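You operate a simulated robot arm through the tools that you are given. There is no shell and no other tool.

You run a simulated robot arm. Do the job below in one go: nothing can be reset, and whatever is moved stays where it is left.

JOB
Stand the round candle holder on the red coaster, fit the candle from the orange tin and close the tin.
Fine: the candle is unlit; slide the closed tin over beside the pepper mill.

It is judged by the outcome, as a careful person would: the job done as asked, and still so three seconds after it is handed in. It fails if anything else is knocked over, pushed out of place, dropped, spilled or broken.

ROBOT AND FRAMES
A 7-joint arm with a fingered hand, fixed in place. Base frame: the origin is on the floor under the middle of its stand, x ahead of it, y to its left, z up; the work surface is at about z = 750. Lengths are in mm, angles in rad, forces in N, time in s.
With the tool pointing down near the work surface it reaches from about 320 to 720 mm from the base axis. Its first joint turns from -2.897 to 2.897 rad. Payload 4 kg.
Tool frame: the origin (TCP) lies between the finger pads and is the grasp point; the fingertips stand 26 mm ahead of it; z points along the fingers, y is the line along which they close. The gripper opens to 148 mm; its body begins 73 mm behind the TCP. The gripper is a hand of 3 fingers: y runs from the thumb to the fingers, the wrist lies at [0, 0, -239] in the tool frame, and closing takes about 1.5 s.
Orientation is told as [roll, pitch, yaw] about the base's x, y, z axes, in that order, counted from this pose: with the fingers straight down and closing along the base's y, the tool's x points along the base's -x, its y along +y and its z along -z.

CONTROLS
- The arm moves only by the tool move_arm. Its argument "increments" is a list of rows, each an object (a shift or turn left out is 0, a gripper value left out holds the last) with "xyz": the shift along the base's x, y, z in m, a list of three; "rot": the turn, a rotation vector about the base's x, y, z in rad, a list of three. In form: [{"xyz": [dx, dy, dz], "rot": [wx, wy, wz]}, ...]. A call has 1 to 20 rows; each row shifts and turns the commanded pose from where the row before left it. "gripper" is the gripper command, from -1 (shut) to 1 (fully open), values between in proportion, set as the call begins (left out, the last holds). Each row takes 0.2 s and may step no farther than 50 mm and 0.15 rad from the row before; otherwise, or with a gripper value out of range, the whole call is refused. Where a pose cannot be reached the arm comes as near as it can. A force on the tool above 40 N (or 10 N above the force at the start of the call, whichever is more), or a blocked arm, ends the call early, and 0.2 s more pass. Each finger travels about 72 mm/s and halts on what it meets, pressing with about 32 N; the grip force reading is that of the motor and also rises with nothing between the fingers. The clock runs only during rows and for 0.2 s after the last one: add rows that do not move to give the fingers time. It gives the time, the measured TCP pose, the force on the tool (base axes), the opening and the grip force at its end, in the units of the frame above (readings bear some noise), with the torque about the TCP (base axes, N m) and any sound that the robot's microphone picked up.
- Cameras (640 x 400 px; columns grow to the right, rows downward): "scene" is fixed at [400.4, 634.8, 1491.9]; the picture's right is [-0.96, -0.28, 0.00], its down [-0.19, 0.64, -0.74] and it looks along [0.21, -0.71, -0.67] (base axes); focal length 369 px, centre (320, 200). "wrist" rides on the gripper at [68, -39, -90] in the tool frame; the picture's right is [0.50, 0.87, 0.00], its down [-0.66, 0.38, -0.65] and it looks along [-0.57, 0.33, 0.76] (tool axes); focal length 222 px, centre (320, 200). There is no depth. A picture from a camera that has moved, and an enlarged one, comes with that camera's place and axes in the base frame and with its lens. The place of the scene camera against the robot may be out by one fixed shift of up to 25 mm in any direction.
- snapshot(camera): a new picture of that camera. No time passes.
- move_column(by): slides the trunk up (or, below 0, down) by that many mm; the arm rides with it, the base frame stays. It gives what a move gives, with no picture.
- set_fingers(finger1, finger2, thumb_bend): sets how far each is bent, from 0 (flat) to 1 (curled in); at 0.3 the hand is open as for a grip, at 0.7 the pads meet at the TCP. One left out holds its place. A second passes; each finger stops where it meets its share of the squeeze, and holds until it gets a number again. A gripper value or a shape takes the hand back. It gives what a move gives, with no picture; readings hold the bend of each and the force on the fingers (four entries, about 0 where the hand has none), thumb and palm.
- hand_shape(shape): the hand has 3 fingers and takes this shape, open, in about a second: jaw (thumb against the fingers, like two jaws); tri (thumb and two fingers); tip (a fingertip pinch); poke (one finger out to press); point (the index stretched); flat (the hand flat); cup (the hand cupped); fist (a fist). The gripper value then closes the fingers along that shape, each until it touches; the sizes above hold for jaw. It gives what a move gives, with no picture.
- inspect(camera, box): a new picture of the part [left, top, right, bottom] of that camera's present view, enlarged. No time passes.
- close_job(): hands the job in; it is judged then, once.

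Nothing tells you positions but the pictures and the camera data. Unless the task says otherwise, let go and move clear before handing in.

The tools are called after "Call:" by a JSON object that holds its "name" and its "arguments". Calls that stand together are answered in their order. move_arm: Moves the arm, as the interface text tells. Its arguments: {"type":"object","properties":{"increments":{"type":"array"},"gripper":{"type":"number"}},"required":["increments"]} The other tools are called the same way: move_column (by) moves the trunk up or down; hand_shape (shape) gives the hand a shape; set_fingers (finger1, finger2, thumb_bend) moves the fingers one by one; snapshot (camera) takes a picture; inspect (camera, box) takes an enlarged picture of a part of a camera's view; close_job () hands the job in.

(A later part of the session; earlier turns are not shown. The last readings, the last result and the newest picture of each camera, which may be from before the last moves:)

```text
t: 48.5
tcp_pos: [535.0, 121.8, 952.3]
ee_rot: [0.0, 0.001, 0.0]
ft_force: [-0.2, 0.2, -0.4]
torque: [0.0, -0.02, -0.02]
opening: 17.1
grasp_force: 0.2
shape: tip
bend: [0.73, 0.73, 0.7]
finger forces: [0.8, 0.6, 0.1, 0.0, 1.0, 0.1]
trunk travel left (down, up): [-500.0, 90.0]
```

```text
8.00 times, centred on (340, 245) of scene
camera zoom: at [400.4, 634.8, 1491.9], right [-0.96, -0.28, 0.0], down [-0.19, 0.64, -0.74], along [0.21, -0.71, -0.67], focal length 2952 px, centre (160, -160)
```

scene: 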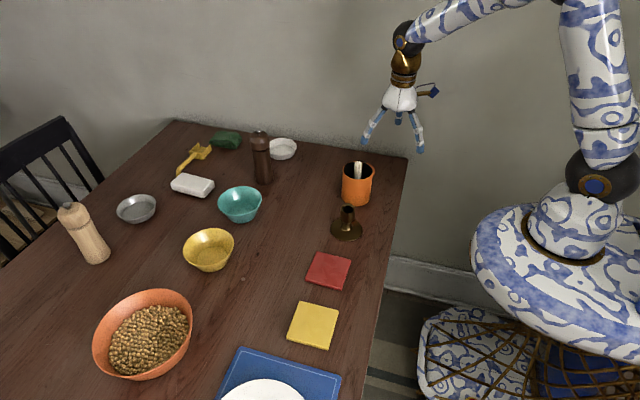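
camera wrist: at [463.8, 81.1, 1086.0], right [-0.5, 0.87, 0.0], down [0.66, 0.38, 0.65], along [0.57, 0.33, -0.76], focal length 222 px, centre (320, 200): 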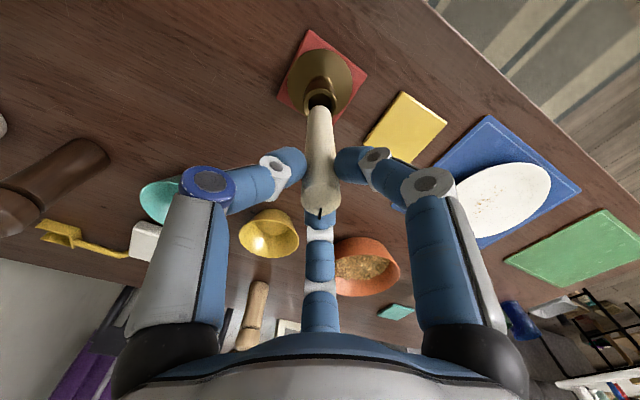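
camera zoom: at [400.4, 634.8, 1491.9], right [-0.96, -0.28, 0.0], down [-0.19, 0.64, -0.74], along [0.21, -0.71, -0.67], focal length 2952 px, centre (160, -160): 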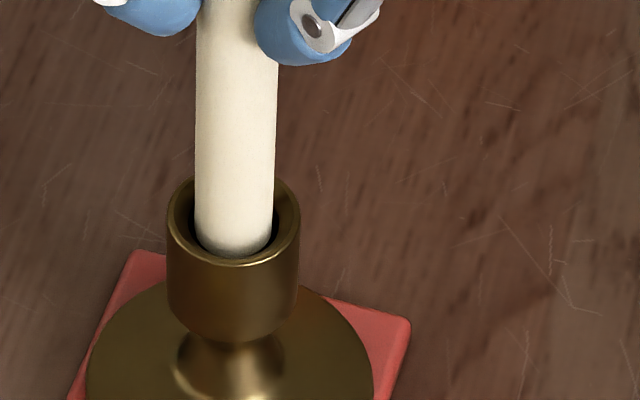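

The candle's end has entered the hole, centred and with no force. Continuing down in steps.

Call:
{"name": "move_arm", "arguments": {"increments": [{"xyz": [0, 0, -0.002]}, {"xyz": [0, 0, -0.002]}, {"xyz": [0, 0, -0.002]}, {"xyz": [0, 0, -0.002]}, {"xyz": [0, 0, -0.002]}, {"xyz": [0, 0, 0]}, {"xyz": [0, 0, 0]}]}}

Call:
{"name": "inspect", "arguments": {"camera": "wrist", "box": [270, 70, 370, 220]}}

Call:
{"name": "inspect", "arguments": {"camera": "scene", "box": [320, 190, 360, 270]}}

```text
t: 50.1
tcp_pos: [534.2, 123.2, 940.3]
ee_rot: [0.0, 0.001, 0.001]
ft_force: [-0.3, 1.1, -0.2]
torque: [0.02, 0.0, -0.02]
opening: 17.2
grasp_force: 0.1
shape: tip
bend: [0.73, 0.73, 0.7]
finger forces: [0.8, 0.6, 0.1, 0.0, 1.0, 0.0]
trunk travel left (down, up): [-500.0, 90.0]
```

```text
2.67 times, centred on (320, 145) of wrist
camera zoom: at [465.6, 82.8, 1031.9], right [-0.5, 0.87, 0.0], down [0.66, 0.38, 0.65], along [0.57, 0.33, -0.76], focal length 592 px, centre (320, 347)
```

zoom: 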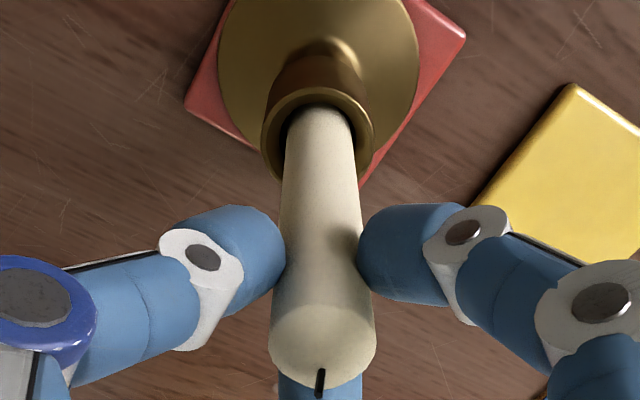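

```text
5.00 times, centred on (340, 230) of scene
camera zoom: at [400.4, 634.8, 1491.9], right [-0.96, -0.28, 0.0], down [-0.19, 0.64, -0.74], along [0.21, -0.71, -0.67], focal length 1845 px, centre (220, 50)
```

zoom: 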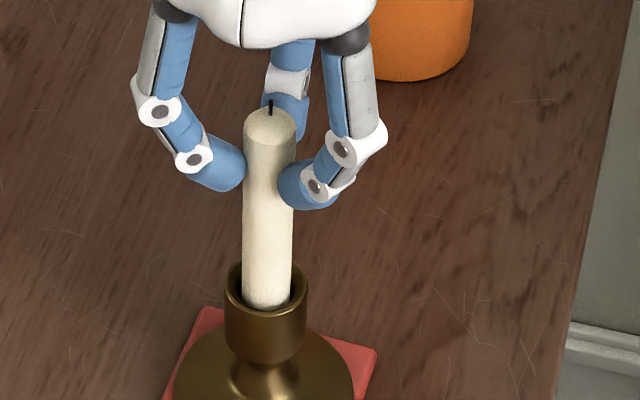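

Call:
{"name": "move_arm", "arguments": {"increments": [{"xyz": [0, 0, -0.002]}, {"xyz": [0, 0, -0.002]}, {"xyz": [0, 0, -0.002]}, {"xyz": [0, 0, -0.002]}, {"xyz": [0, 0, 0]}, {"xyz": [0, 0, 0]}]}}

Call:
{"name": "inspect", "arguments": {"camera": "wrist", "box": [270, 70, 370, 220]}}

Call:
{"name": "inspect", "arguments": {"camera": "scene", "box": [320, 190, 360, 270]}}

```text
t: 51.5
tcp_pos: [534.0, 123.3, 933.5]
ee_rot: [0.0, 0.0, 0.0]
ft_force: [0.7, 0.3, 0.2]
torque: [-0.03, -0.03, 0.01]
opening: 17.3
grasp_force: 0.0
shape: tip
bend: [0.73, 0.73, 0.7]
finger forces: [0.8, 0.5, 0.0, 0.0, 1.1, 0.0]
trunk travel left (down, up): [-500.0, 90.0]
```

```text
2.67 times, centred on (320, 145) of wrist
camera zoom: at [465.6, 82.6, 1024.0], right [-0.5, 0.87, 0.0], down [0.66, 0.38, 0.65], along [0.57, 0.33, -0.76], focal length 592 px, centre (320, 347)
```

zoom: 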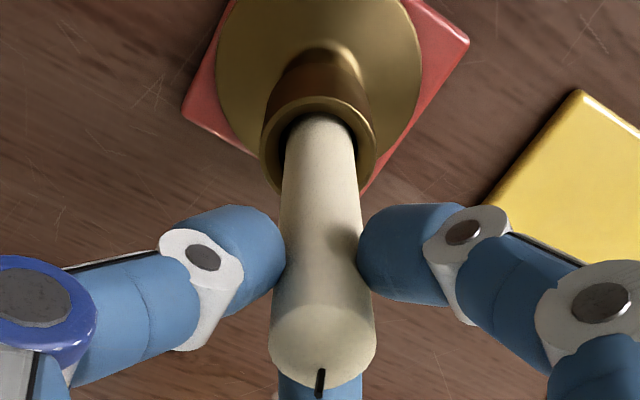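

```text
5.00 times, centred on (340, 230) of scene
camera zoom: at [400.4, 634.8, 1491.9], right [-0.96, -0.28, 0.0], down [-0.19, 0.64, -0.74], along [0.21, -0.71, -0.67], focal length 1845 px, centre (220, 50)
```

zoom: 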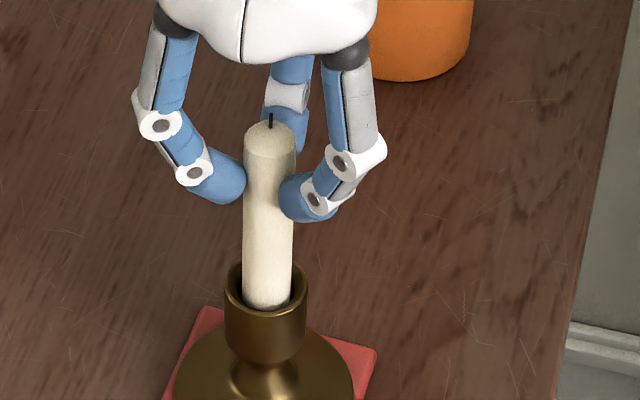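

Call:
{"name": "move_arm", "arguments": {"increments": [{"xyz": [0, 0, -0.002]}, {"xyz": [0, 0, -0.002]}, {"xyz": [0, 0, 0]}, {"xyz": [0, 0, 0]}]}}

Call:
{"name": "inspect", "arguments": {"camera": "wrist", "box": [270, 70, 370, 220]}}

Call:
{"name": "inspect", "arguments": {"camera": "scene", "box": [320, 190, 360, 270]}}

```text
t: 52.5
tcp_pos: [535.3, 122.4, 929.5]
ee_rot: [0.001, 0.001, -0.001]
ft_force: [0.1, -0.7, 0.0]
torque: [-0.03, 0.03, 0.02]
opening: 17.4
grasp_force: 0.0
shape: tip
bend: [0.73, 0.73, 0.7]
finger forces: [0.8, 0.6, 0.0, 0.0, 1.1, 0.0]
trunk travel left (down, up): [-500.0, 90.0]
```

```text
2.67 times, centred on (320, 145) of wrist
camera zoom: at [466.0, 82.6, 1020.1], right [-0.5, 0.87, 0.0], down [0.66, 0.38, 0.65], along [0.57, 0.33, -0.76], focal length 592 px, centre (320, 347)
```

zoom: 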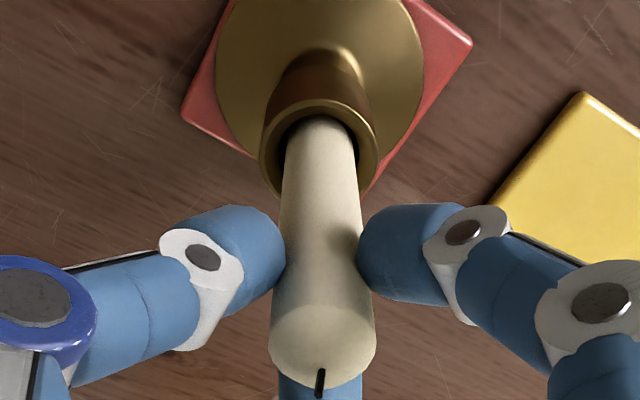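

```text
5.00 times, centred on (340, 230) of scene
camera zoom: at [400.4, 634.8, 1491.9], right [-0.96, -0.28, 0.0], down [-0.19, 0.64, -0.74], along [0.21, -0.71, -0.67], focal length 1845 px, centre (220, 50)
```

zoom: 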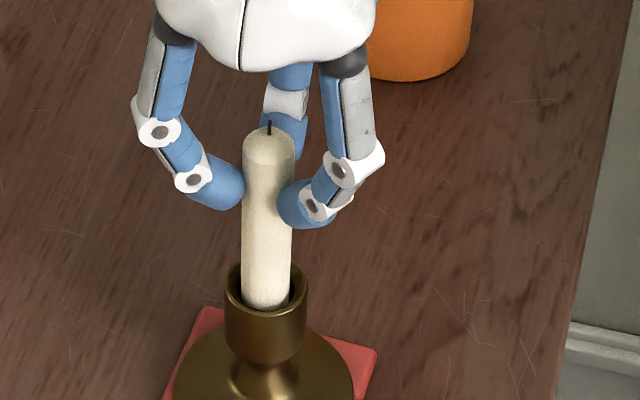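

Call:
{"name": "move_arm", "arguments": {"increments": [{"xyz": [0, 0, -0.002]}, {"xyz": [0, 0, -0.002]}, {"xyz": [0, 0, 0]}, {"xyz": [0, 0, 0]}]}}

Call:
{"name": "inspect", "arguments": {"camera": "wrist", "box": [270, 70, 370, 220]}}

Call:
{"name": "inspect", "arguments": {"camera": "scene", "box": [320, 190, 360, 270]}}

```text
t: 53.5
tcp_pos: [534.7, 122.4, 925.0]
ee_rot: [0.0, -0.002, -0.002]
ft_force: [-0.1, 0.0, 1.2]
torque: [0.01, 0.01, -0.03]
opening: 16.8
grasp_force: 0.0
shape: tip
bend: [0.73, 0.73, 0.7]
finger forces: [0.8, 0.9, 0.0, 0.1, 1.4, 0.0]
trunk travel left (down, up): [-500.0, 90.0]
```

```text
2.67 times, centred on (320, 145) of wrist
camera zoom: at [465.4, 82.6, 1015.7], right [-0.5, 0.87, 0.0], down [0.66, 0.38, 0.65], along [0.57, 0.33, -0.76], focal length 592 px, centre (320, 347)
```

zoom: 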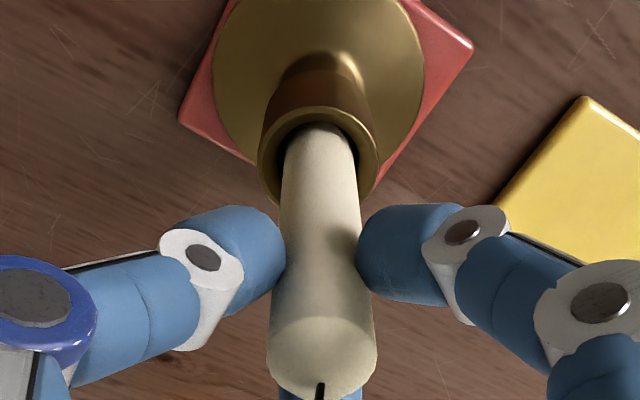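

```text
5.00 times, centred on (340, 230) of scene
camera zoom: at [400.4, 634.8, 1491.9], right [-0.96, -0.28, 0.0], down [-0.19, 0.64, -0.74], along [0.21, -0.71, -0.67], focal length 1845 px, centre (220, 50)
```

zoom: 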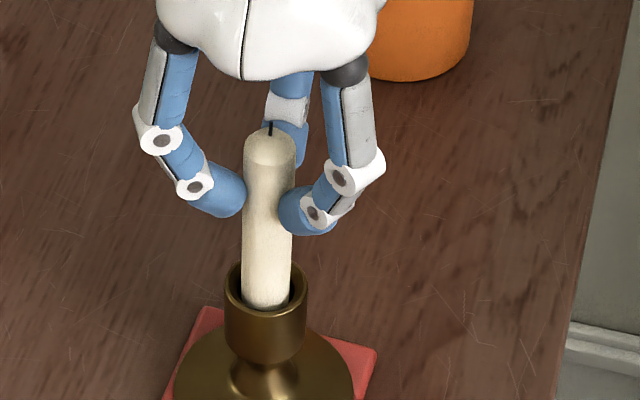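

The candle has bottomed out in the socket (a slight upward push, about 31 mm deep). I'll release it gently.

Call:
{"name": "move_arm", "arguments": {"increments": [{"xyz": [0, 0, 0.001]}, {"xyz": [0, 0, 0]}, {"xyz": [0, 0, 0]}], "gripper": -0.68}}

Call:
{"name": "move_arm", "arguments": {"increments": [{"xyz": [0, 0, 0]}, {"xyz": [0, 0, 0]}, {"xyz": [0, 0, 0]}, {"xyz": [0, 0, 0]}], "gripper": 0.0}}

Call:
{"name": "snapshot", "arguments": {"camera": "wrist"}}

Call:
{"name": "inspect", "arguments": {"camera": "scene", "box": [310, 180, 370, 290]}}

```text
t: 54.3
tcp_pos: [533.2, 123.2, 924.8]
ee_rot: [0.0, 0.0, 0.001]
ft_force: [-1.1, 0.2, 0.6]
torque: [0.01, 0.0, 0.03]
opening: 23.2
grasp_force: 0.1
shape: tip
bend: [0.74, 0.74, 0.7]
finger forces: [0.1, 0.0, 0.1, 0.0, 0.1, 0.0]
trunk travel left (down, up): [-500.0, 90.0]
```

```text
t: 55.3
tcp_pos: [534.4, 121.4, 924.5]
ee_rot: [-0.001, 0.002, 0.0]
ft_force: [0.7, -0.1, -0.1]
torque: [0.0, 0.02, -0.01]
opening: 73.8
grasp_force: 0.0
shape: tip
bend: [0.36, 0.36, 0.7]
finger forces: [0.1, 0.0, 0.1, 0.1, 0.0, 0.0]
trunk travel left (down, up): [-500.0, 90.0]
```

```text
taken
camera wrist: at [465.5, 82.5, 1016.3], right [-0.5, 0.87, 0.0], down [0.66, 0.38, 0.65], along [0.57, 0.33, -0.76], focal length 222 px, centre (320, 200)
```

wrist: 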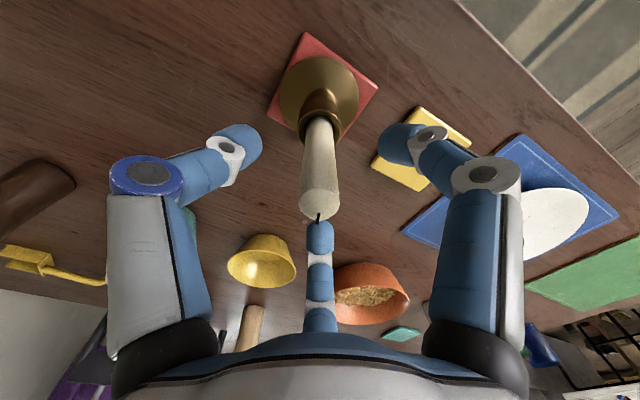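

```text
3.64 times, centred on (340, 235) of scene
camera zoom: at [400.4, 634.8, 1491.9], right [-0.96, -0.28, 0.0], down [-0.19, 0.64, -0.74], along [0.21, -0.71, -0.67], focal length 1342 px, centre (247, 73)
```

zoom: 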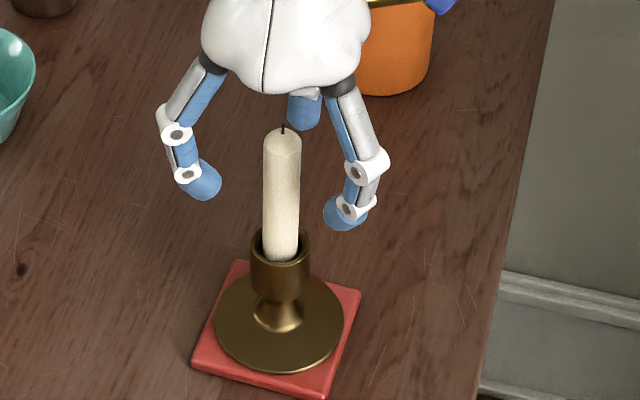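

The candle stands upright in the holder on the coaster. I'll rise straight up clear of it, then move over to the lid.

Call:
{"name": "move_arm", "arguments": {"increments": [{"xyz": [0, 0, 0.01]}, {"xyz": [0, 0, 0.02]}, {"xyz": [0, 0, 0.03]}, {"xyz": [0, 0, 0.02]}, {"xyz": [0, 0, 0]}]}}

Call:
{"name": "move_arm", "arguments": {"increments": [{"xyz": [0, -0.04, 0]}, {"xyz": [0, -0.045, 0]}, {"xyz": [0, -0.045, 0]}, {"xyz": [0, -0.045, 0]}, {"xyz": [0, -0.045, 0]}, {"xyz": [0, -0.045, 0]}, {"xyz": [0, -0.045, 0]}, {"xyz": [0, -0.045, -0.02]}, {"xyz": [0, -0.04, -0.03]}, {"xyz": [0, -0.02, -0.03]}, {"xyz": [0, 0, -0.025]}, {"xyz": [0, 0, 0]}, {"xyz": [0, 0, 0]}]}}

Call:
{"name": "snapshot", "arguments": {"camera": "wrist"}}

Call:
{"name": "inspect", "arguments": {"camera": "wrist", "box": [250, 40, 390, 180]}}

Call:
{"name": "snapshot", "arguments": {"camera": "scene"}}

```text
t: 56.5
tcp_pos: [535.2, 123.9, 1004.1]
ee_rot: [0.0, 0.001, -0.001]
ft_force: [0.5, 0.4, 0.1]
torque: [0.02, 0.03, -0.03]
opening: 73.3
grasp_force: 0.1
shape: tip
bend: [0.36, 0.36, 0.7]
finger forces: [0.1, 0.0, 0.0, 0.1, 0.1, 0.0]
trunk travel left (down, up): [-500.0, 90.0]
```

```text
t: 59.3
tcp_pos: [534.2, -291.2, 902.9]
ee_rot: [-0.001, 0.0, -0.001]
ft_force: [-0.5, 0.8, 1.1]
torque: [0.01, -0.02, -0.02]
opening: 73.5
grasp_force: 0.0
shape: tip
bend: [0.36, 0.36, 0.7]
finger forces: [0.0, 0.1, 0.0, 0.0, 0.0, 0.0]
trunk travel left (down, up): [-500.0, 90.0]
```

```text
taken
camera wrist: at [465.1, -331.4, 993.7], right [-0.5, 0.87, 0.0], down [0.66, 0.38, 0.65], along [0.57, 0.33, -0.76], focal length 222 px, centre (320, 200)
```

wrist: 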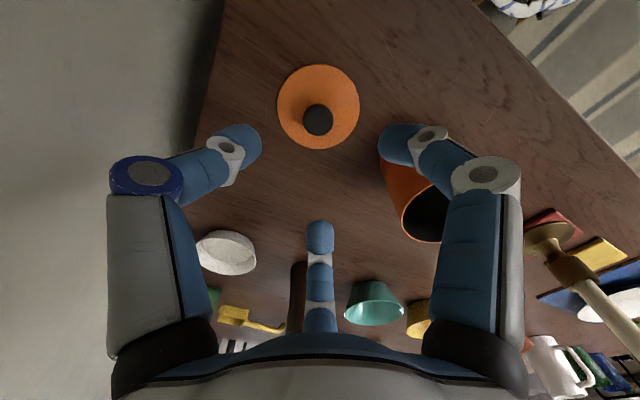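

```text
2.86 times, centred on (320, 110) of wrist
camera zoom: at [465.1, -331.4, 993.7], right [-0.5, 0.87, 0.0], down [0.66, 0.38, 0.65], along [0.57, 0.33, -0.76], focal length 635 px, centre (320, 457)
```

zoom: 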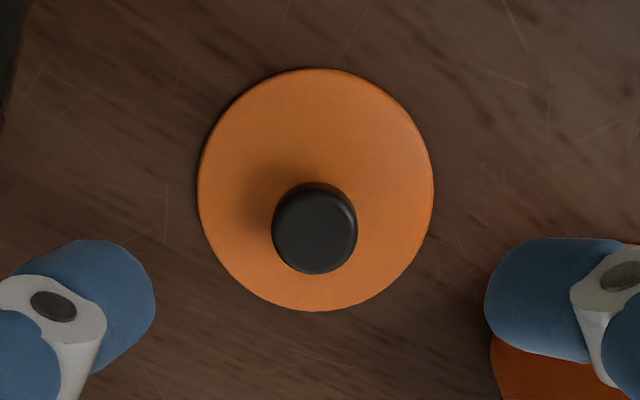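

```text
taken
```

scene: 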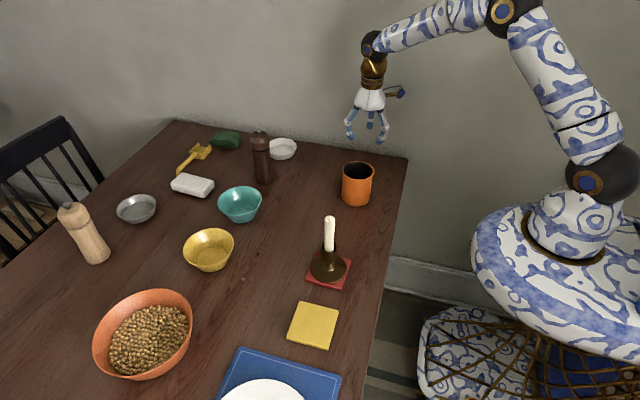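

The lid's centre, corrected for perspective, is about [537.5, -291.7] and its diameter is about 87 mm. I'll centre on the knob and descend partway to recheck.

Call:
{"name": "move_arm", "arguments": {"increments": [{"xyz": [0.003, 0, -0.02]}, {"xyz": [0, 0, -0.025]}, {"xyz": [0, 0, -0.02]}, {"xyz": [0, 0, -0.01]}, {"xyz": [0, 0, 0]}, {"xyz": [0, 0, 0]}], "gripper": -0.1}}

Call:
{"name": "snapshot", "arguments": {"camera": "wrist"}}

Call:
{"name": "inspect", "arguments": {"camera": "wrist", "box": [240, 60, 400, 220]}}

```text
t: 60.7
tcp_pos: [537.5, -292.9, 827.3]
ee_rot: [0.0, 0.001, -0.002]
ft_force: [0.3, 0.6, -0.3]
torque: [-0.01, -0.01, -0.05]
opening: 66.9
grasp_force: 0.1
shape: tip
bend: [0.39, 0.39, 0.7]
finger forces: [0.1, 0.0, 0.1, 0.0, 0.0, 0.1]
trunk travel left (down, up): [-500.0, 90.0]
```

```text
taken
camera wrist: at [468.3, -332.5, 918.2], right [-0.5, 0.87, 0.0], down [0.66, 0.38, 0.65], along [0.57, 0.33, -0.76], focal length 222 px, centre (320, 200)
```

wrist: 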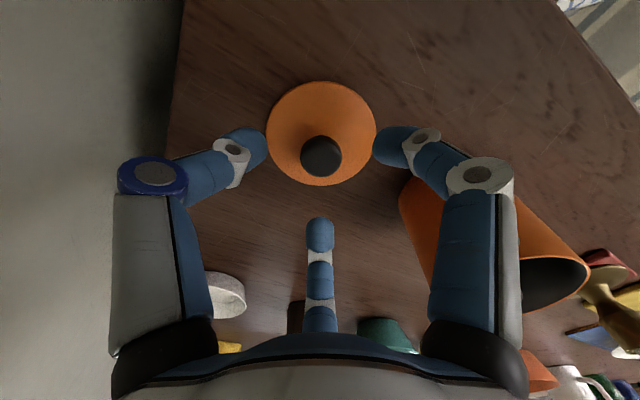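

```text
2.50 times, centred on (320, 140) of wrist
camera zoom: at [468.3, -332.5, 918.2], right [-0.5, 0.87, 0.0], down [0.66, 0.38, 0.65], along [0.57, 0.33, -0.76], focal length 555 px, centre (320, 350)
```

zoom: 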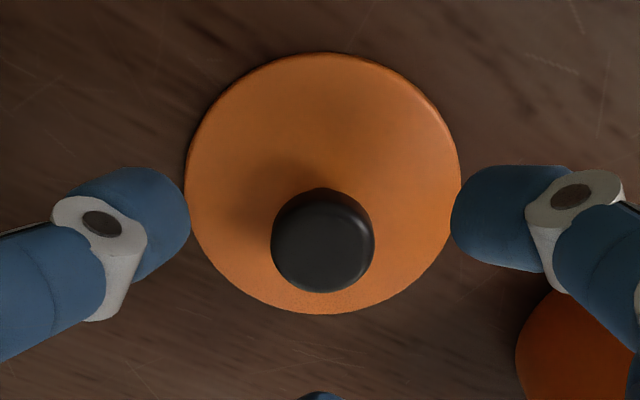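

The knob is centred within 1 mm. I'll descend to knob height, keeping the fingertips above the lid plate, and close on it.

Call:
{"name": "move_arm", "arguments": {"increments": [{"xyz": [0.0003, 0.0008, -0.012]}, {"xyz": [0, 0, -0.012]}, {"xyz": [0, 0, -0.008]}, {"xyz": [0, 0, -0.005]}, {"xyz": [0, 0, 0]}]}}

Call:
{"name": "move_arm", "arguments": {"increments": [{"xyz": [0, 0, 0]}, {"xyz": [0, 0, 0]}, {"xyz": [0, 0, 0]}, {"xyz": [0, 0, 0]}, {"xyz": [0, 0, 0]}, {"xyz": [0, 0, 0]}, {"xyz": [0, 0, 0]}], "gripper": -1}}

Call:
{"name": "inspect", "arguments": {"camera": "wrist", "box": [240, 80, 400, 240]}}

Call:
{"name": "inspect", "arguments": {"camera": "scene", "box": [320, 100, 420, 220]}}

```text
t: 61.9
tcp_pos: [536.0, -290.9, 788.7]
ee_rot: [-0.001, 0.0, -0.002]
ft_force: [-0.4, 0.4, 0.1]
torque: [-0.01, -0.04, 0.02]
opening: 67.2
grasp_force: 0.1
shape: tip
bend: [0.39, 0.39, 0.7]
finger forces: [0.0, 0.0, 0.0, 0.0, 0.1, 0.0]
trunk travel left (down, up): [-500.0, 90.0]
```

```text
t: 63.5
tcp_pos: [537.2, -291.7, 789.9]
ee_rot: [0.0, 0.001, 0.0]
ft_force: [-0.2, -0.5, -0.3]
torque: [0.01, 0.03, 0.0]
opening: 23.6
grasp_force: 31.8
shape: tip
bend: [0.75, 0.75, 0.7]
finger forces: [28.5, 28.6, 0.0, 0.0, 27.9, 0.1]
trunk travel left (down, up): [-500.0, 90.0]
```

```text
2.50 times, centred on (320, 160) of wrist
camera zoom: at [468.4, -331.8, 880.1], right [-0.5, 0.87, 0.0], down [0.66, 0.38, 0.65], along [0.57, 0.33, -0.76], focal length 555 px, centre (320, 300)
```

zoom: 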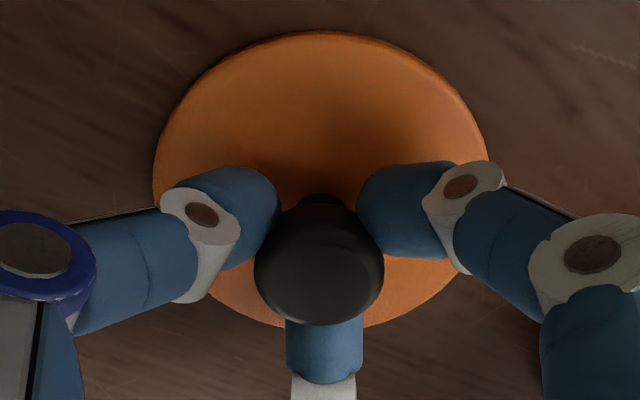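

```text
3.33 times, centred on (370, 160) of scene
camera zoom: at [400.4, 634.8, 1491.9], right [-0.96, -0.28, 0.0], down [-0.19, 0.64, -0.74], along [0.21, -0.71, -0.67], focal length 1230 px, centre (153, 333)
```

zoom: 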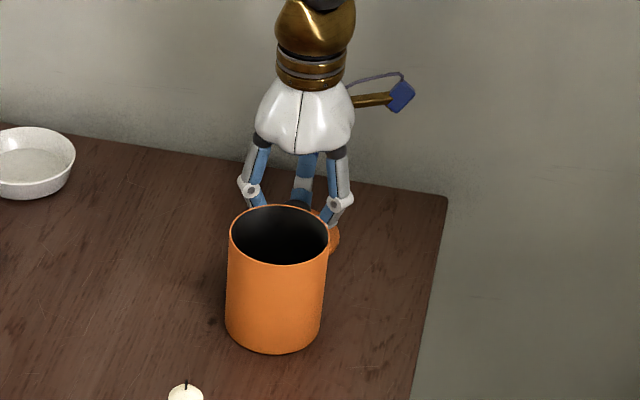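

The knob is gripped firmly. I'll lift the lid, check that it hangs level, and see what its underside is like.

Call:
{"name": "move_arm", "arguments": {"increments": [{"xyz": [0, 0, 0.006]}, {"xyz": [0, 0, 0.014]}, {"xyz": [0, 0, 0.02]}, {"xyz": [0, 0, 0.03]}, {"xyz": [0, 0, 0.03]}, {"xyz": [0, 0, 0.03]}, {"xyz": [0, 0, 0.02]}, {"xyz": [0, 0, 0]}, {"xyz": [0, 0, 0]}]}}

Call:
{"name": "snapshot", "arguments": {"camera": "wrist"}}

Call:
{"name": "inspect", "arguments": {"camera": "wrist", "box": [240, 80, 400, 240]}}

Call:
{"name": "inspect", "arguments": {"camera": "scene", "box": [330, 80, 410, 200]}}

```text
t: 65.5
tcp_pos: [537.8, -292.7, 940.8]
ee_rot: [-0.001, 0.0, 0.002]
ft_force: [0.0, 0.4, 0.3]
torque: [0.0, 0.0, 0.03]
opening: 23.5
grasp_force: 32.1
shape: tip
bend: [0.75, 0.75, 0.7]
finger forces: [28.6, 28.5, 0.1, 0.1, 28.1, 0.0]
trunk travel left (down, up): [-500.0, 90.0]
```

```text
taken
camera wrist: at [469.3, -332.7, 1030.8], right [-0.5, 0.87, 0.0], down [0.66, 0.38, 0.65], along [0.57, 0.33, -0.76], focal length 222 px, centre (320, 200)
```

wrist: 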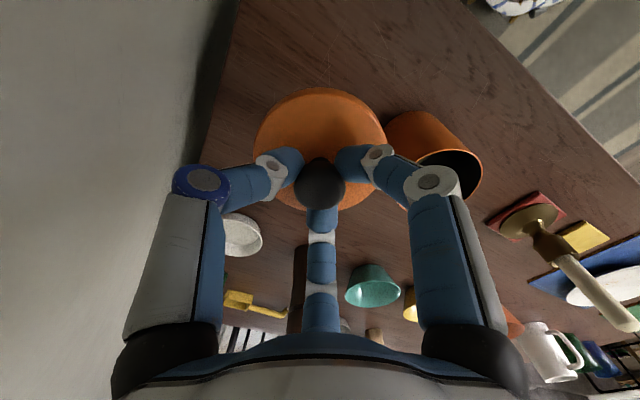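

```text
2.50 times, centred on (320, 160) of wrist
camera zoom: at [469.3, -332.7, 1030.8], right [-0.5, 0.87, 0.0], down [0.66, 0.38, 0.65], along [0.57, 0.33, -0.76], focal length 555 px, centre (320, 300)
```

zoom: 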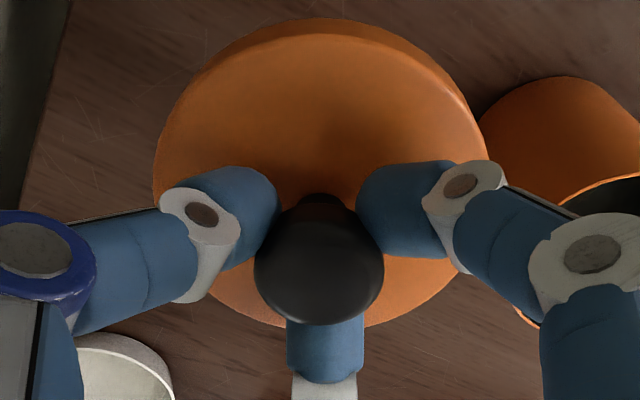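

```text
3.33 times, centred on (370, 140) of scene
camera zoom: at [400.4, 634.8, 1491.9], right [-0.96, -0.28, 0.0], down [-0.19, 0.64, -0.74], along [0.21, -0.71, -0.67], focal length 1230 px, centre (153, 400)
```

zoom: 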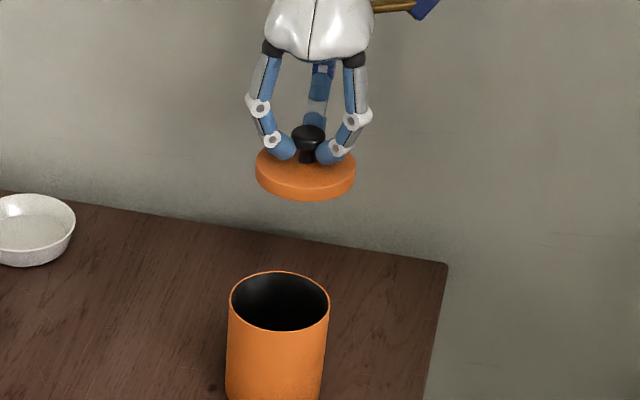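

The lid is a cap with a skirt about 13 mm tall. I need to know whether it fits over or into the tin, so I'll zoom in on both for diameters.

Call:
{"name": "inspect", "arguments": {"camera": "scene", "box": [350, 105, 390, 135]}}

Call:
{"name": "inspect", "arguments": {"camera": "scene", "box": [335, 155, 380, 210]}}

Call:
{"name": "inspect", "arguments": {"camera": "wrist", "box": [370, 90, 500, 220]}}

```text
13.33 times, centred on (370, 120) of scene
camera zoom: at [400.4, 634.8, 1491.9], right [-0.96, -0.28, 0.0], down [-0.19, 0.64, -0.74], along [0.21, -0.71, -0.67], focal length 4920 px, centre (-347, 1267)
```

zoom: 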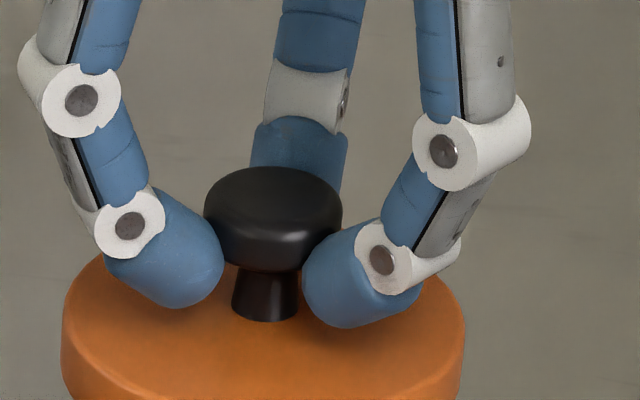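

```text
7.27 times, centred on (358, 182) of scene
camera zoom: at [400.4, 634.8, 1491.9], right [-0.96, -0.28, 0.0], down [-0.19, 0.64, -0.74], along [0.21, -0.71, -0.67], focal length 2684 px, centre (47, 327)
```

zoom: 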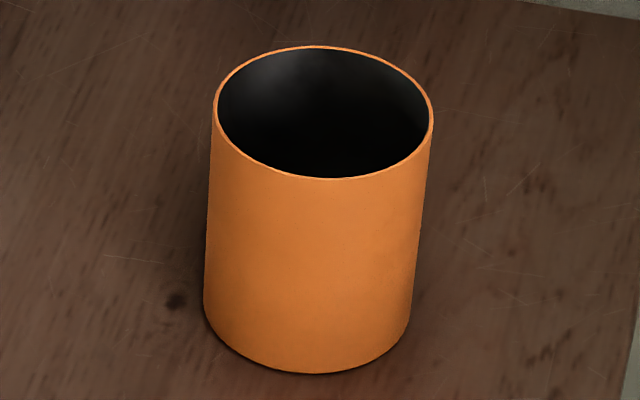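

```text
3.08 times, centred on (435, 155) of wrist
camera zoom: at [469.3, -332.7, 1030.8], right [-0.5, 0.87, 0.0], down [0.66, 0.38, 0.65], along [0.57, 0.33, -0.76], focal length 684 px, centre (-34, 338)
```

zoom: 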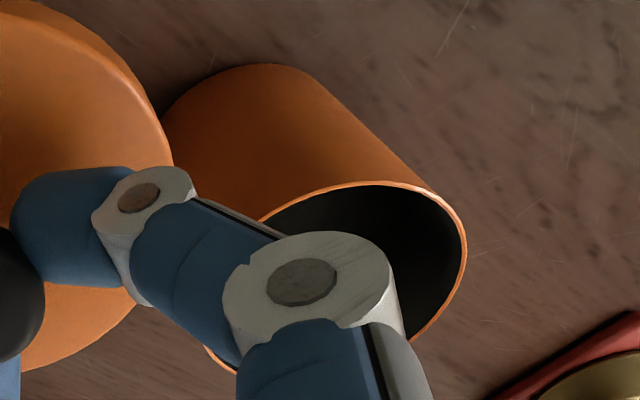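

The lid seems to be a cap of about 90 mm over an 85 mm tin, but the skirt geometry is ambiguous. I'll carry the lid to clear space and tilt it so the scene camera can see its underside before fitting it.

Call:
{"name": "move_arm", "arguments": {"increments": [{"xyz": [-0.004, 0.01, 0.02]}, {"xyz": [-0.008, 0.03, 0.02]}, {"xyz": [-0.009, 0.035, 0.02]}, {"xyz": [-0.009, 0.035, 0.02]}, {"xyz": [-0.009, 0.035, 0.02]}, {"xyz": [-0.009, 0.035, 0.01]}, {"xyz": [-0.009, 0.03, 0.01]}, {"xyz": [0, 0, 0]}]}}

Call:
{"name": "move_arm", "arguments": {"increments": [{"rot": [0.1, 0, 0]}, {"rot": [0.12, 0, 0]}, {"rot": [0.12, 0, 0]}, {"rot": [0.12, 0, 0]}, {"rot": [0.12, 0, 0]}, {"rot": [0.12, 0, 0]}, {"rot": [0.12, 0, 0]}, {"rot": [0.1, 0, 0]}, {"xyz": [0, 0, 0]}]}}

Call:
{"name": "snapshot", "arguments": {"camera": "scene"}}

```text
t: 67.3
tcp_pos: [480.0, -81.3, 1058.0]
ee_rot: [0.001, 0.001, -0.001]
ft_force: [0.6, 0.0, -0.4]
torque: [-0.01, 0.03, 0.03]
opening: 23.6
grasp_force: 31.7
shape: tip
bend: [0.75, 0.75, 0.7]
finger forces: [28.4, 28.4, 0.0, 0.1, 28.0, 0.1]
trunk travel left (down, up): [-500.0, 90.0]
```

```text
t: 69.3
tcp_pos: [481.4, -81.9, 1059.6]
ee_rot: [0.921, 0.0, 0.0]
ft_force: [-0.2, -0.1, -0.6]
torque: [-0.03, 0.06, 0.01]
opening: 23.6
grasp_force: 32.3
shape: tip
bend: [0.75, 0.75, 0.7]
finger forces: [28.1, 28.3, 0.0, 0.1, 28.4, 0.0]
trunk travel left (down, up): [-500.0, 90.0]
```

```text
taken
```

scene: 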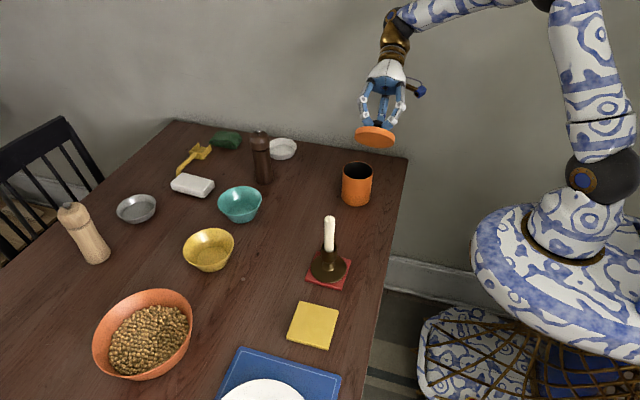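

Call:
{"name": "inspect", "arguments": {"camera": "scene", "box": [345, 110, 405, 160]}}

Call:
{"name": "inspect", "arguments": {"camera": "wrist", "box": [230, 60, 410, 230]}}

```text
8.00 times, centred on (375, 135) of scene
camera zoom: at [400.4, 634.8, 1491.9], right [-0.96, -0.28, 0.0], down [-0.19, 0.64, -0.74], along [0.21, -0.71, -0.67], focal length 2952 px, centre (-120, 720)
```

zoom: 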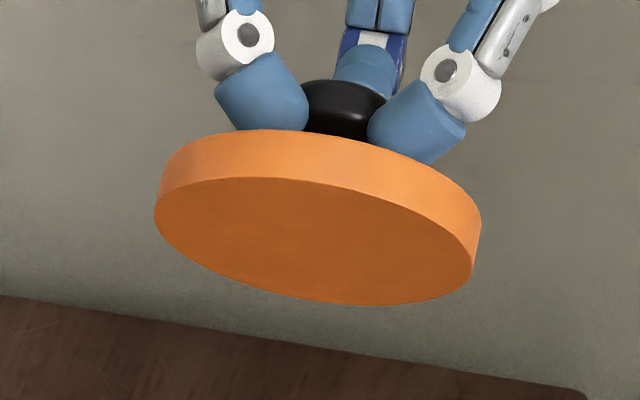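

```text
2.35 times, centred on (320, 145) of wrist
camera zoom: at [412.3, -178.6, 1082.9], right [-0.5, 0.52, 0.69], down [0.66, -0.29, 0.7], along [0.57, 0.8, -0.2], focal length 523 px, centre (320, 329)
```

zoom: 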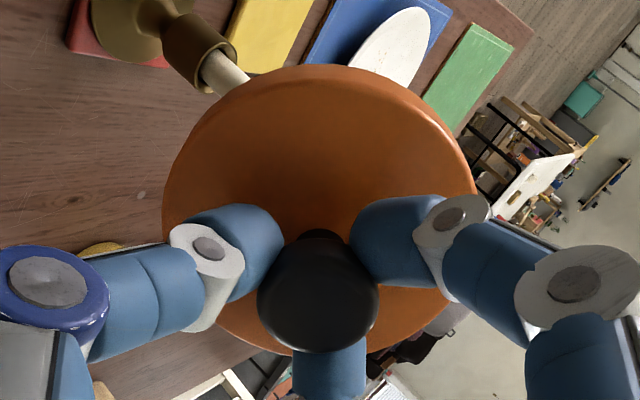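

The lid is a plain flat puck about 90 mm across with a flat underside, so it simply rests on the rim. I'll level the hand again and bring the lid above the tin.

Call:
{"name": "move_arm", "arguments": {"increments": [{"rot": [-0.1, 0, 0]}, {"rot": [-0.12, 0, 0]}, {"rot": [-0.12, 0, 0]}, {"rot": [-0.12, 0, 0]}, {"rot": [-0.12, 0, 0]}, {"rot": [-0.12, 0, 0]}, {"rot": [-0.12, 0, 0]}, {"rot": [-0.1, 0, 0]}, {"xyz": [0, 0, 0]}]}}

Call:
{"name": "move_arm", "arguments": {"increments": [{"xyz": [0.01, -0.016, -0.02]}, {"xyz": [0.01, -0.016, -0.02]}, {"xyz": [0.01, -0.016, -0.02]}, {"xyz": [0.01, -0.016, -0.02]}, {"xyz": [0.01, -0.016, -0.02]}, {"xyz": [0, 0, -0.02]}, {"xyz": [0, 0, 0]}, {"xyz": [0, 0, 0]}]}}

Call:
{"name": "snapshot", "arguments": {"camera": "wrist"}}

Call:
{"name": "inspect", "arguments": {"camera": "wrist", "box": [240, 60, 400, 240]}}

Call:
{"name": "inspect", "arguments": {"camera": "scene", "box": [330, 110, 390, 220]}}

```text
t: 71.3
tcp_pos: [480.9, -81.6, 1058.2]
ee_rot: [-0.002, 0.0, -0.002]
ft_force: [-0.5, -0.4, -0.2]
torque: [0.0, 0.01, 0.0]
opening: 23.2
grasp_force: 32.2
shape: tip
bend: [0.75, 0.75, 0.7]
finger forces: [28.1, 28.1, 0.1, 0.0, 28.4, 0.0]
trunk travel left (down, up): [-500.0, 90.0]
```

```text
t: 73.1
tcp_pos: [531.9, -162.0, 939.2]
ee_rot: [0.002, -0.002, -0.001]
ft_force: [0.2, 0.7, 0.4]
torque: [-0.04, 0.01, -0.01]
opening: 23.4
grasp_force: 31.9
shape: tip
bend: [0.75, 0.75, 0.7]
finger forces: [28.4, 28.1, 0.0, 0.0, 28.5, 0.0]
trunk travel left (down, up): [-500.0, 90.0]
```

```text
taken
camera wrist: at [461.7, -202.2, 1030.1], right [-0.5, 0.87, 0.0], down [0.66, 0.38, 0.65], along [0.57, 0.33, -0.76], focal length 222 px, centre (320, 200)
```

wrist: 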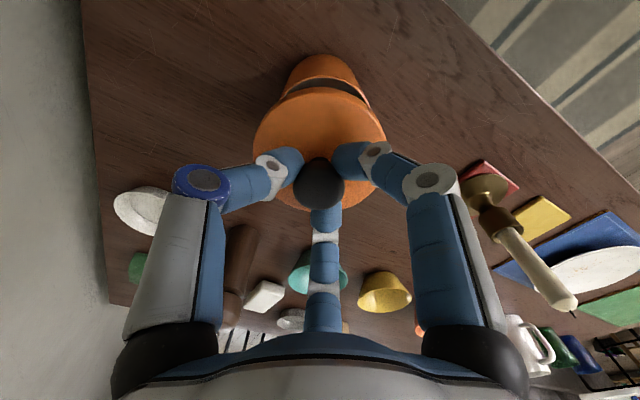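

```text
2.22 times, centred on (320, 150) of wrist
camera zoom: at [461.7, -202.2, 1030.1], right [-0.5, 0.87, 0.0], down [0.66, 0.38, 0.65], along [0.57, 0.33, -0.76], focal length 494 px, centre (320, 311)
```

zoom: 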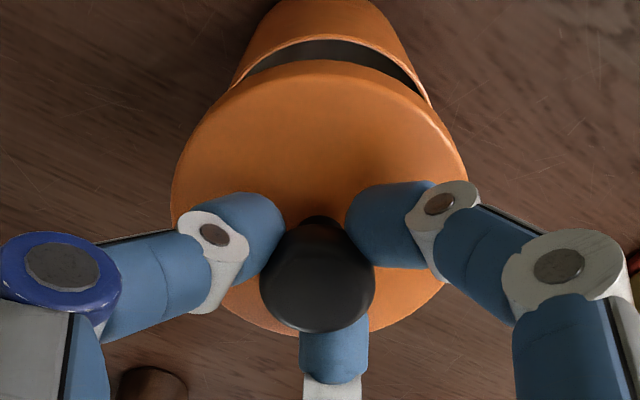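

```text
3.64 times, centred on (360, 165) of scene
camera zoom: at [400.4, 634.8, 1491.9], right [-0.96, -0.28, 0.0], down [-0.19, 0.64, -0.74], along [0.21, -0.71, -0.67], focal length 1342 px, centre (174, 327)
```

zoom: 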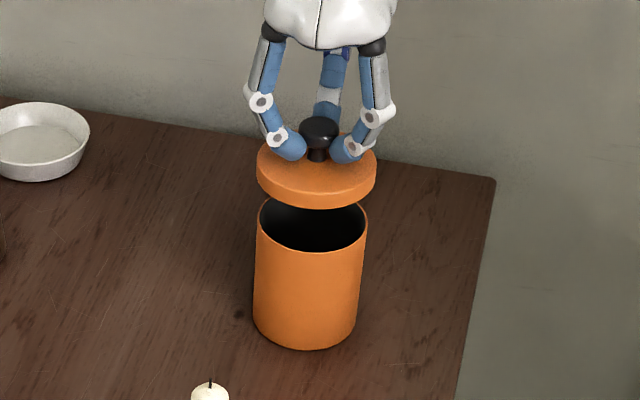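

In the scene view the lid is right above the tin; the wrist view suggests the tin is a few millimetres further toward +y. I'll zoom in to quantify.

Call:
{"name": "inspect", "arguments": {"camera": "wrist", "box": [260, 50, 390, 130]}}

Call:
{"name": "inspect", "arguments": {"camera": "scene", "box": [335, 140, 385, 215]}}

```text
4.92 times, centred on (325, 90) of wrist
camera zoom: at [461.7, -202.2, 1030.1], right [-0.5, 0.87, 0.0], down [0.66, 0.38, 0.65], along [0.57, 0.33, -0.76], focal length 1094 px, centre (295, 742)
```

zoom: 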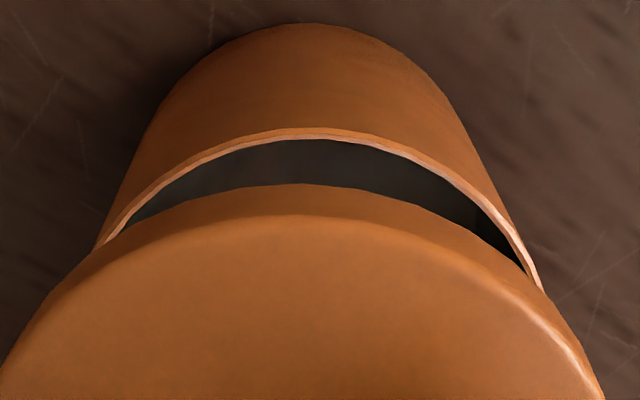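

```text
5.33 times, centred on (360, 178) of scene
camera zoom: at [400.4, 634.8, 1491.9], right [-0.96, -0.28, 0.0], down [-0.19, 0.64, -0.74], along [0.21, -0.71, -0.67], focal length 1968 px, centre (107, 320)
```

zoom: 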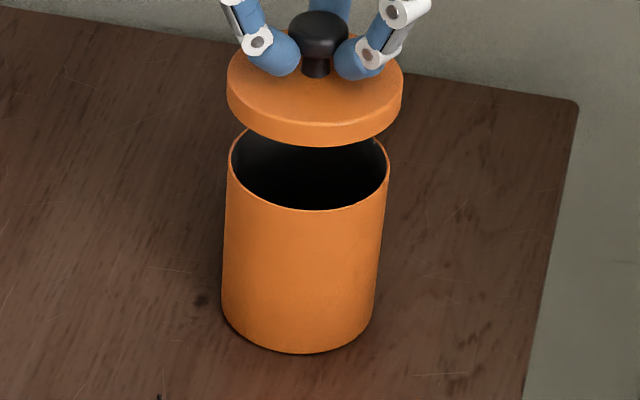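

The tin's centre is offset from the lid's by about (-1.6, +3.1) mm. I'll correct that and come down to about 12 mm above the rim.

Call:
{"name": "move_arm", "arguments": {"increments": [{"xyz": [-0.0016, 0.0031, 0]}, {"xyz": [0, 0, -0.012]}, {"xyz": [0, 0, -0.01]}, {"xyz": [0, 0, -0.006]}, {"xyz": [0, 0, 0]}, {"xyz": [0, 0, 0]}]}}

Call:
{"name": "inspect", "arguments": {"camera": "wrist", "box": [260, 50, 390, 130]}}

Call:
{"name": "inspect", "arguments": {"camera": "scene", "box": [335, 140, 385, 215]}}

```text
t: 74.5
tcp_pos: [531.2, -157.9, 910.9]
ee_rot: [0.0, 0.0, -0.001]
ft_force: [-1.0, 0.8, -0.1]
torque: [0.03, 0.02, 0.01]
opening: 23.4
grasp_force: 31.9
shape: tip
bend: [0.75, 0.75, 0.7]
finger forces: [28.4, 28.0, 0.0, 0.0, 28.5, 0.0]
trunk travel left (down, up): [-500.0, 90.0]
```

```text
4.92 times, centred on (325, 90) of wrist
camera zoom: at [461.1, -198.6, 1002.3], right [-0.5, 0.87, 0.0], down [0.66, 0.38, 0.65], along [0.57, 0.33, -0.76], focal length 1094 px, centre (295, 742)
```

zoom: 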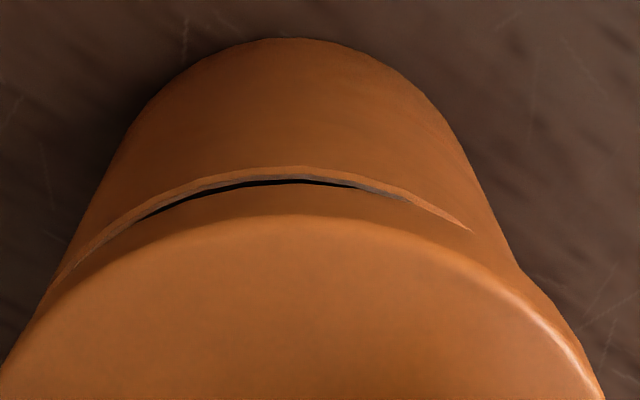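

```text
5.33 times, centred on (360, 178) of scene
camera zoom: at [400.4, 634.8, 1491.9], right [-0.96, -0.28, 0.0], down [-0.19, 0.64, -0.74], along [0.21, -0.71, -0.67], focal length 1968 px, centre (107, 320)
```

zoom: 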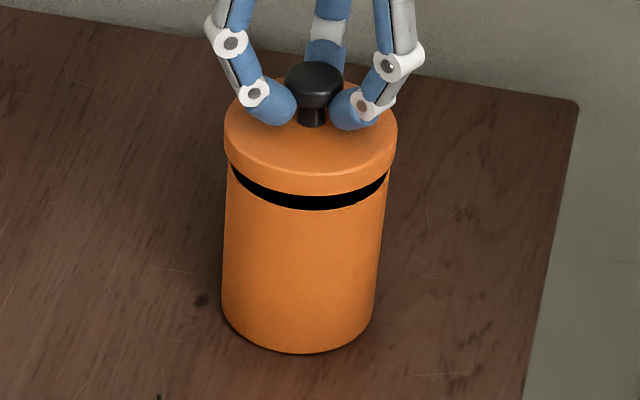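

Alignment is now within about 1 mm and the gap is about 10 mm. I'll make a small final correction and lower slowly, watching the force.

Call:
{"name": "move_arm", "arguments": {"increments": [{"xyz": [-0.0005, -0.001, -0.002]}, {"xyz": [0, 0, -0.002]}, {"xyz": [0, 0, -0.002]}, {"xyz": [0, 0, 0]}]}}

Call:
{"name": "inspect", "arguments": {"camera": "scene", "box": [335, 140, 385, 215]}}

Call:
{"name": "inspect", "arguments": {"camera": "wrist", "box": [260, 50, 390, 130]}}

```text
t: 75.5
tcp_pos: [528.9, -160.7, 905.3]
ee_rot: [0.001, 0.0, 0.0]
ft_force: [-0.5, -0.2, -0.7]
torque: [0.0, 0.02, 0.0]
opening: 23.2
grasp_force: 31.9
shape: tip
bend: [0.75, 0.75, 0.7]
finger forces: [28.4, 27.8, 0.1, 0.0, 28.5, 0.0]
trunk travel left (down, up): [-500.0, 90.0]
```

```text
5.33 times, centred on (360, 178) of scene
camera zoom: at [400.4, 634.8, 1491.9], right [-0.96, -0.28, 0.0], down [-0.19, 0.64, -0.74], along [0.21, -0.71, -0.67], focal length 1968 px, centre (107, 320)
```

zoom: 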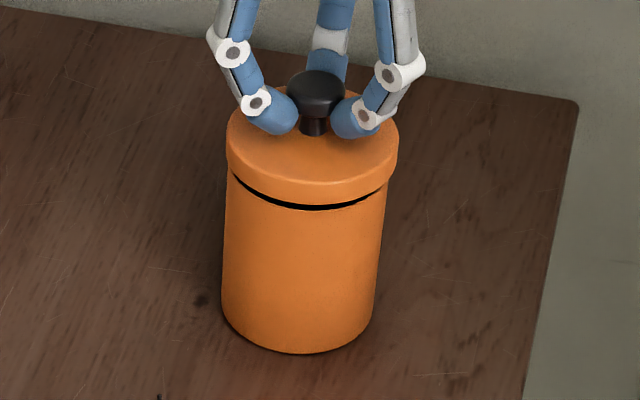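

```text
4.92 times, centred on (325, 90) of wrist
camera zoom: at [460.1, -199.5, 996.2], right [-0.5, 0.87, 0.0], down [0.66, 0.38, 0.65], along [0.57, 0.33, -0.76], focal length 1094 px, centre (295, 742)
```

zoom: 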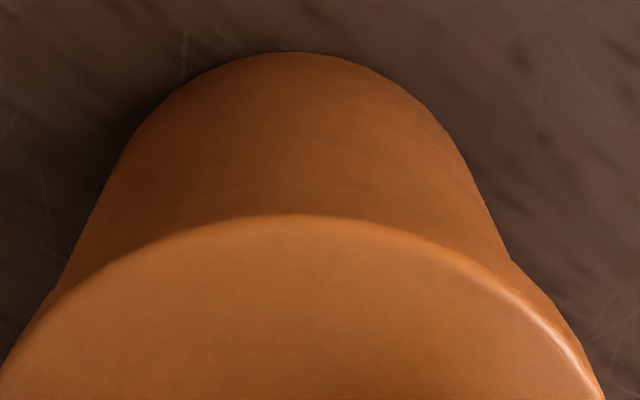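

Just 3–4 mm above the rim and within about 1.4 mm of centre. One last nudge, then down to contact.

Call:
{"name": "move_arm", "arguments": {"increments": [{"xyz": [0.0008, -0.0008, 0]}, {"xyz": [0, 0, -0.001]}, {"xyz": [0, 0, -0.001]}, {"xyz": [0, 0, -0.001]}, {"xyz": [0, 0, 0]}]}}

Call:
{"name": "inspect", "arguments": {"camera": "scene", "box": [335, 140, 385, 215]}}

Call:
{"name": "inspect", "arguments": {"camera": "wrist", "box": [240, 50, 400, 240]}}

```text
t: 76.7
tcp_pos: [528.4, -160.4, 901.5]
ee_rot: [0.0, -0.001, -0.002]
ft_force: [0.9, -1.1, -0.2]
torque: [0.01, -0.03, 0.0]
opening: 23.1
grasp_force: 32.0
shape: tip
bend: [0.75, 0.75, 0.7]
finger forces: [28.4, 27.9, 0.1, 0.0, 28.6, 0.0]
trunk travel left (down, up): [-500.0, 90.0]
```

```text
5.33 times, centred on (360, 178) of scene
camera zoom: at [400.4, 634.8, 1491.9], right [-0.96, -0.28, 0.0], down [-0.19, 0.64, -0.74], along [0.21, -0.71, -0.67], focal length 1968 px, centre (107, 320)
```

zoom: 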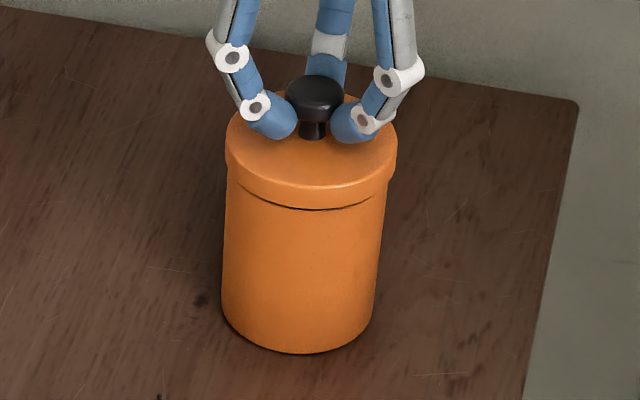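

```text
2.11 times, centred on (320, 145) of wrist
camera zoom: at [460.4, -200.3, 992.8], right [-0.5, 0.87, 0.0], down [0.66, 0.38, 0.65], along [0.57, 0.33, -0.76], focal length 468 px, centre (320, 316)
```

zoom: 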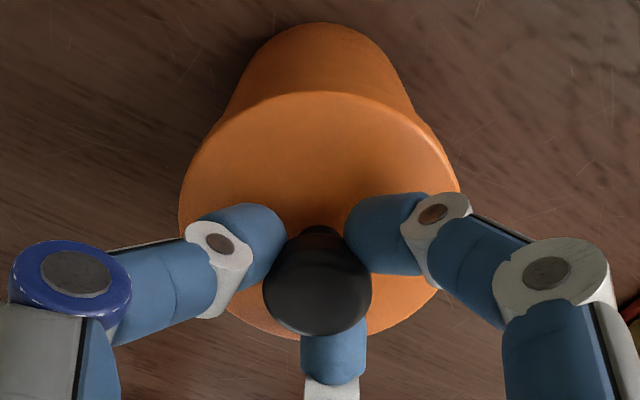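

Well centred in both views and nearly touching. Lowering in 1 mm steps.

Call:
{"name": "move_arm", "arguments": {"increments": [{"xyz": [0, 0, -0.001]}, {"xyz": [0, 0, -0.001]}, {"xyz": [0, 0, 0]}]}}

Call:
{"name": "move_arm", "arguments": {"increments": [{"xyz": [0, 0, -0.001]}, {"xyz": [0, 0, -0.001]}, {"xyz": [0, 0, 0]}]}}

Call:
{"name": "inspect", "arguments": {"camera": "scene", "box": [335, 140, 385, 215]}}

```text
t: 77.5
tcp_pos: [529.3, -159.8, 900.0]
ee_rot: [0.0, 0.0, 0.0]
ft_force: [-0.3, 1.1, -0.9]
torque: [-0.04, -0.03, 0.0]
opening: 23.4
grasp_force: 32.3
shape: tip
bend: [0.75, 0.75, 0.7]
finger forces: [28.3, 27.9, 0.1, 0.1, 28.6, 0.1]
trunk travel left (down, up): [-500.0, 90.0]
```

```text
t: 78.3
tcp_pos: [529.9, -159.7, 897.5]
ee_rot: [0.0, -0.001, 0.0]
ft_force: [0.2, -0.4, -0.3]
torque: [-0.01, 0.04, -0.03]
opening: 23.3
grasp_force: 31.9
shape: tip
bend: [0.75, 0.75, 0.7]
finger forces: [28.4, 27.8, 0.0, 0.1, 28.6, 0.0]
trunk travel left (down, up): [-500.0, 90.0]
```

```text
5.33 times, centred on (360, 178) of scene
camera zoom: at [400.4, 634.8, 1491.9], right [-0.96, -0.28, 0.0], down [-0.19, 0.64, -0.74], along [0.21, -0.71, -0.67], focal length 1968 px, centre (107, 320)
```

zoom: 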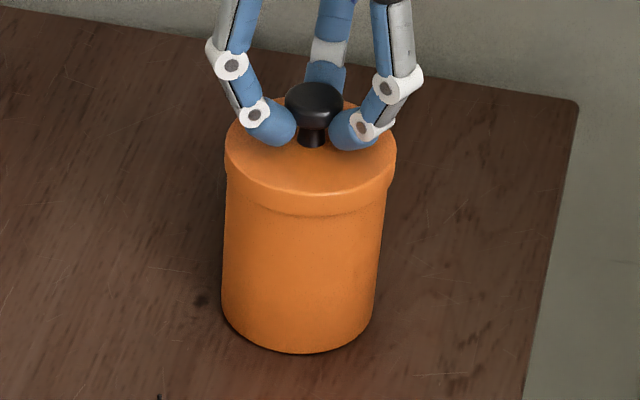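

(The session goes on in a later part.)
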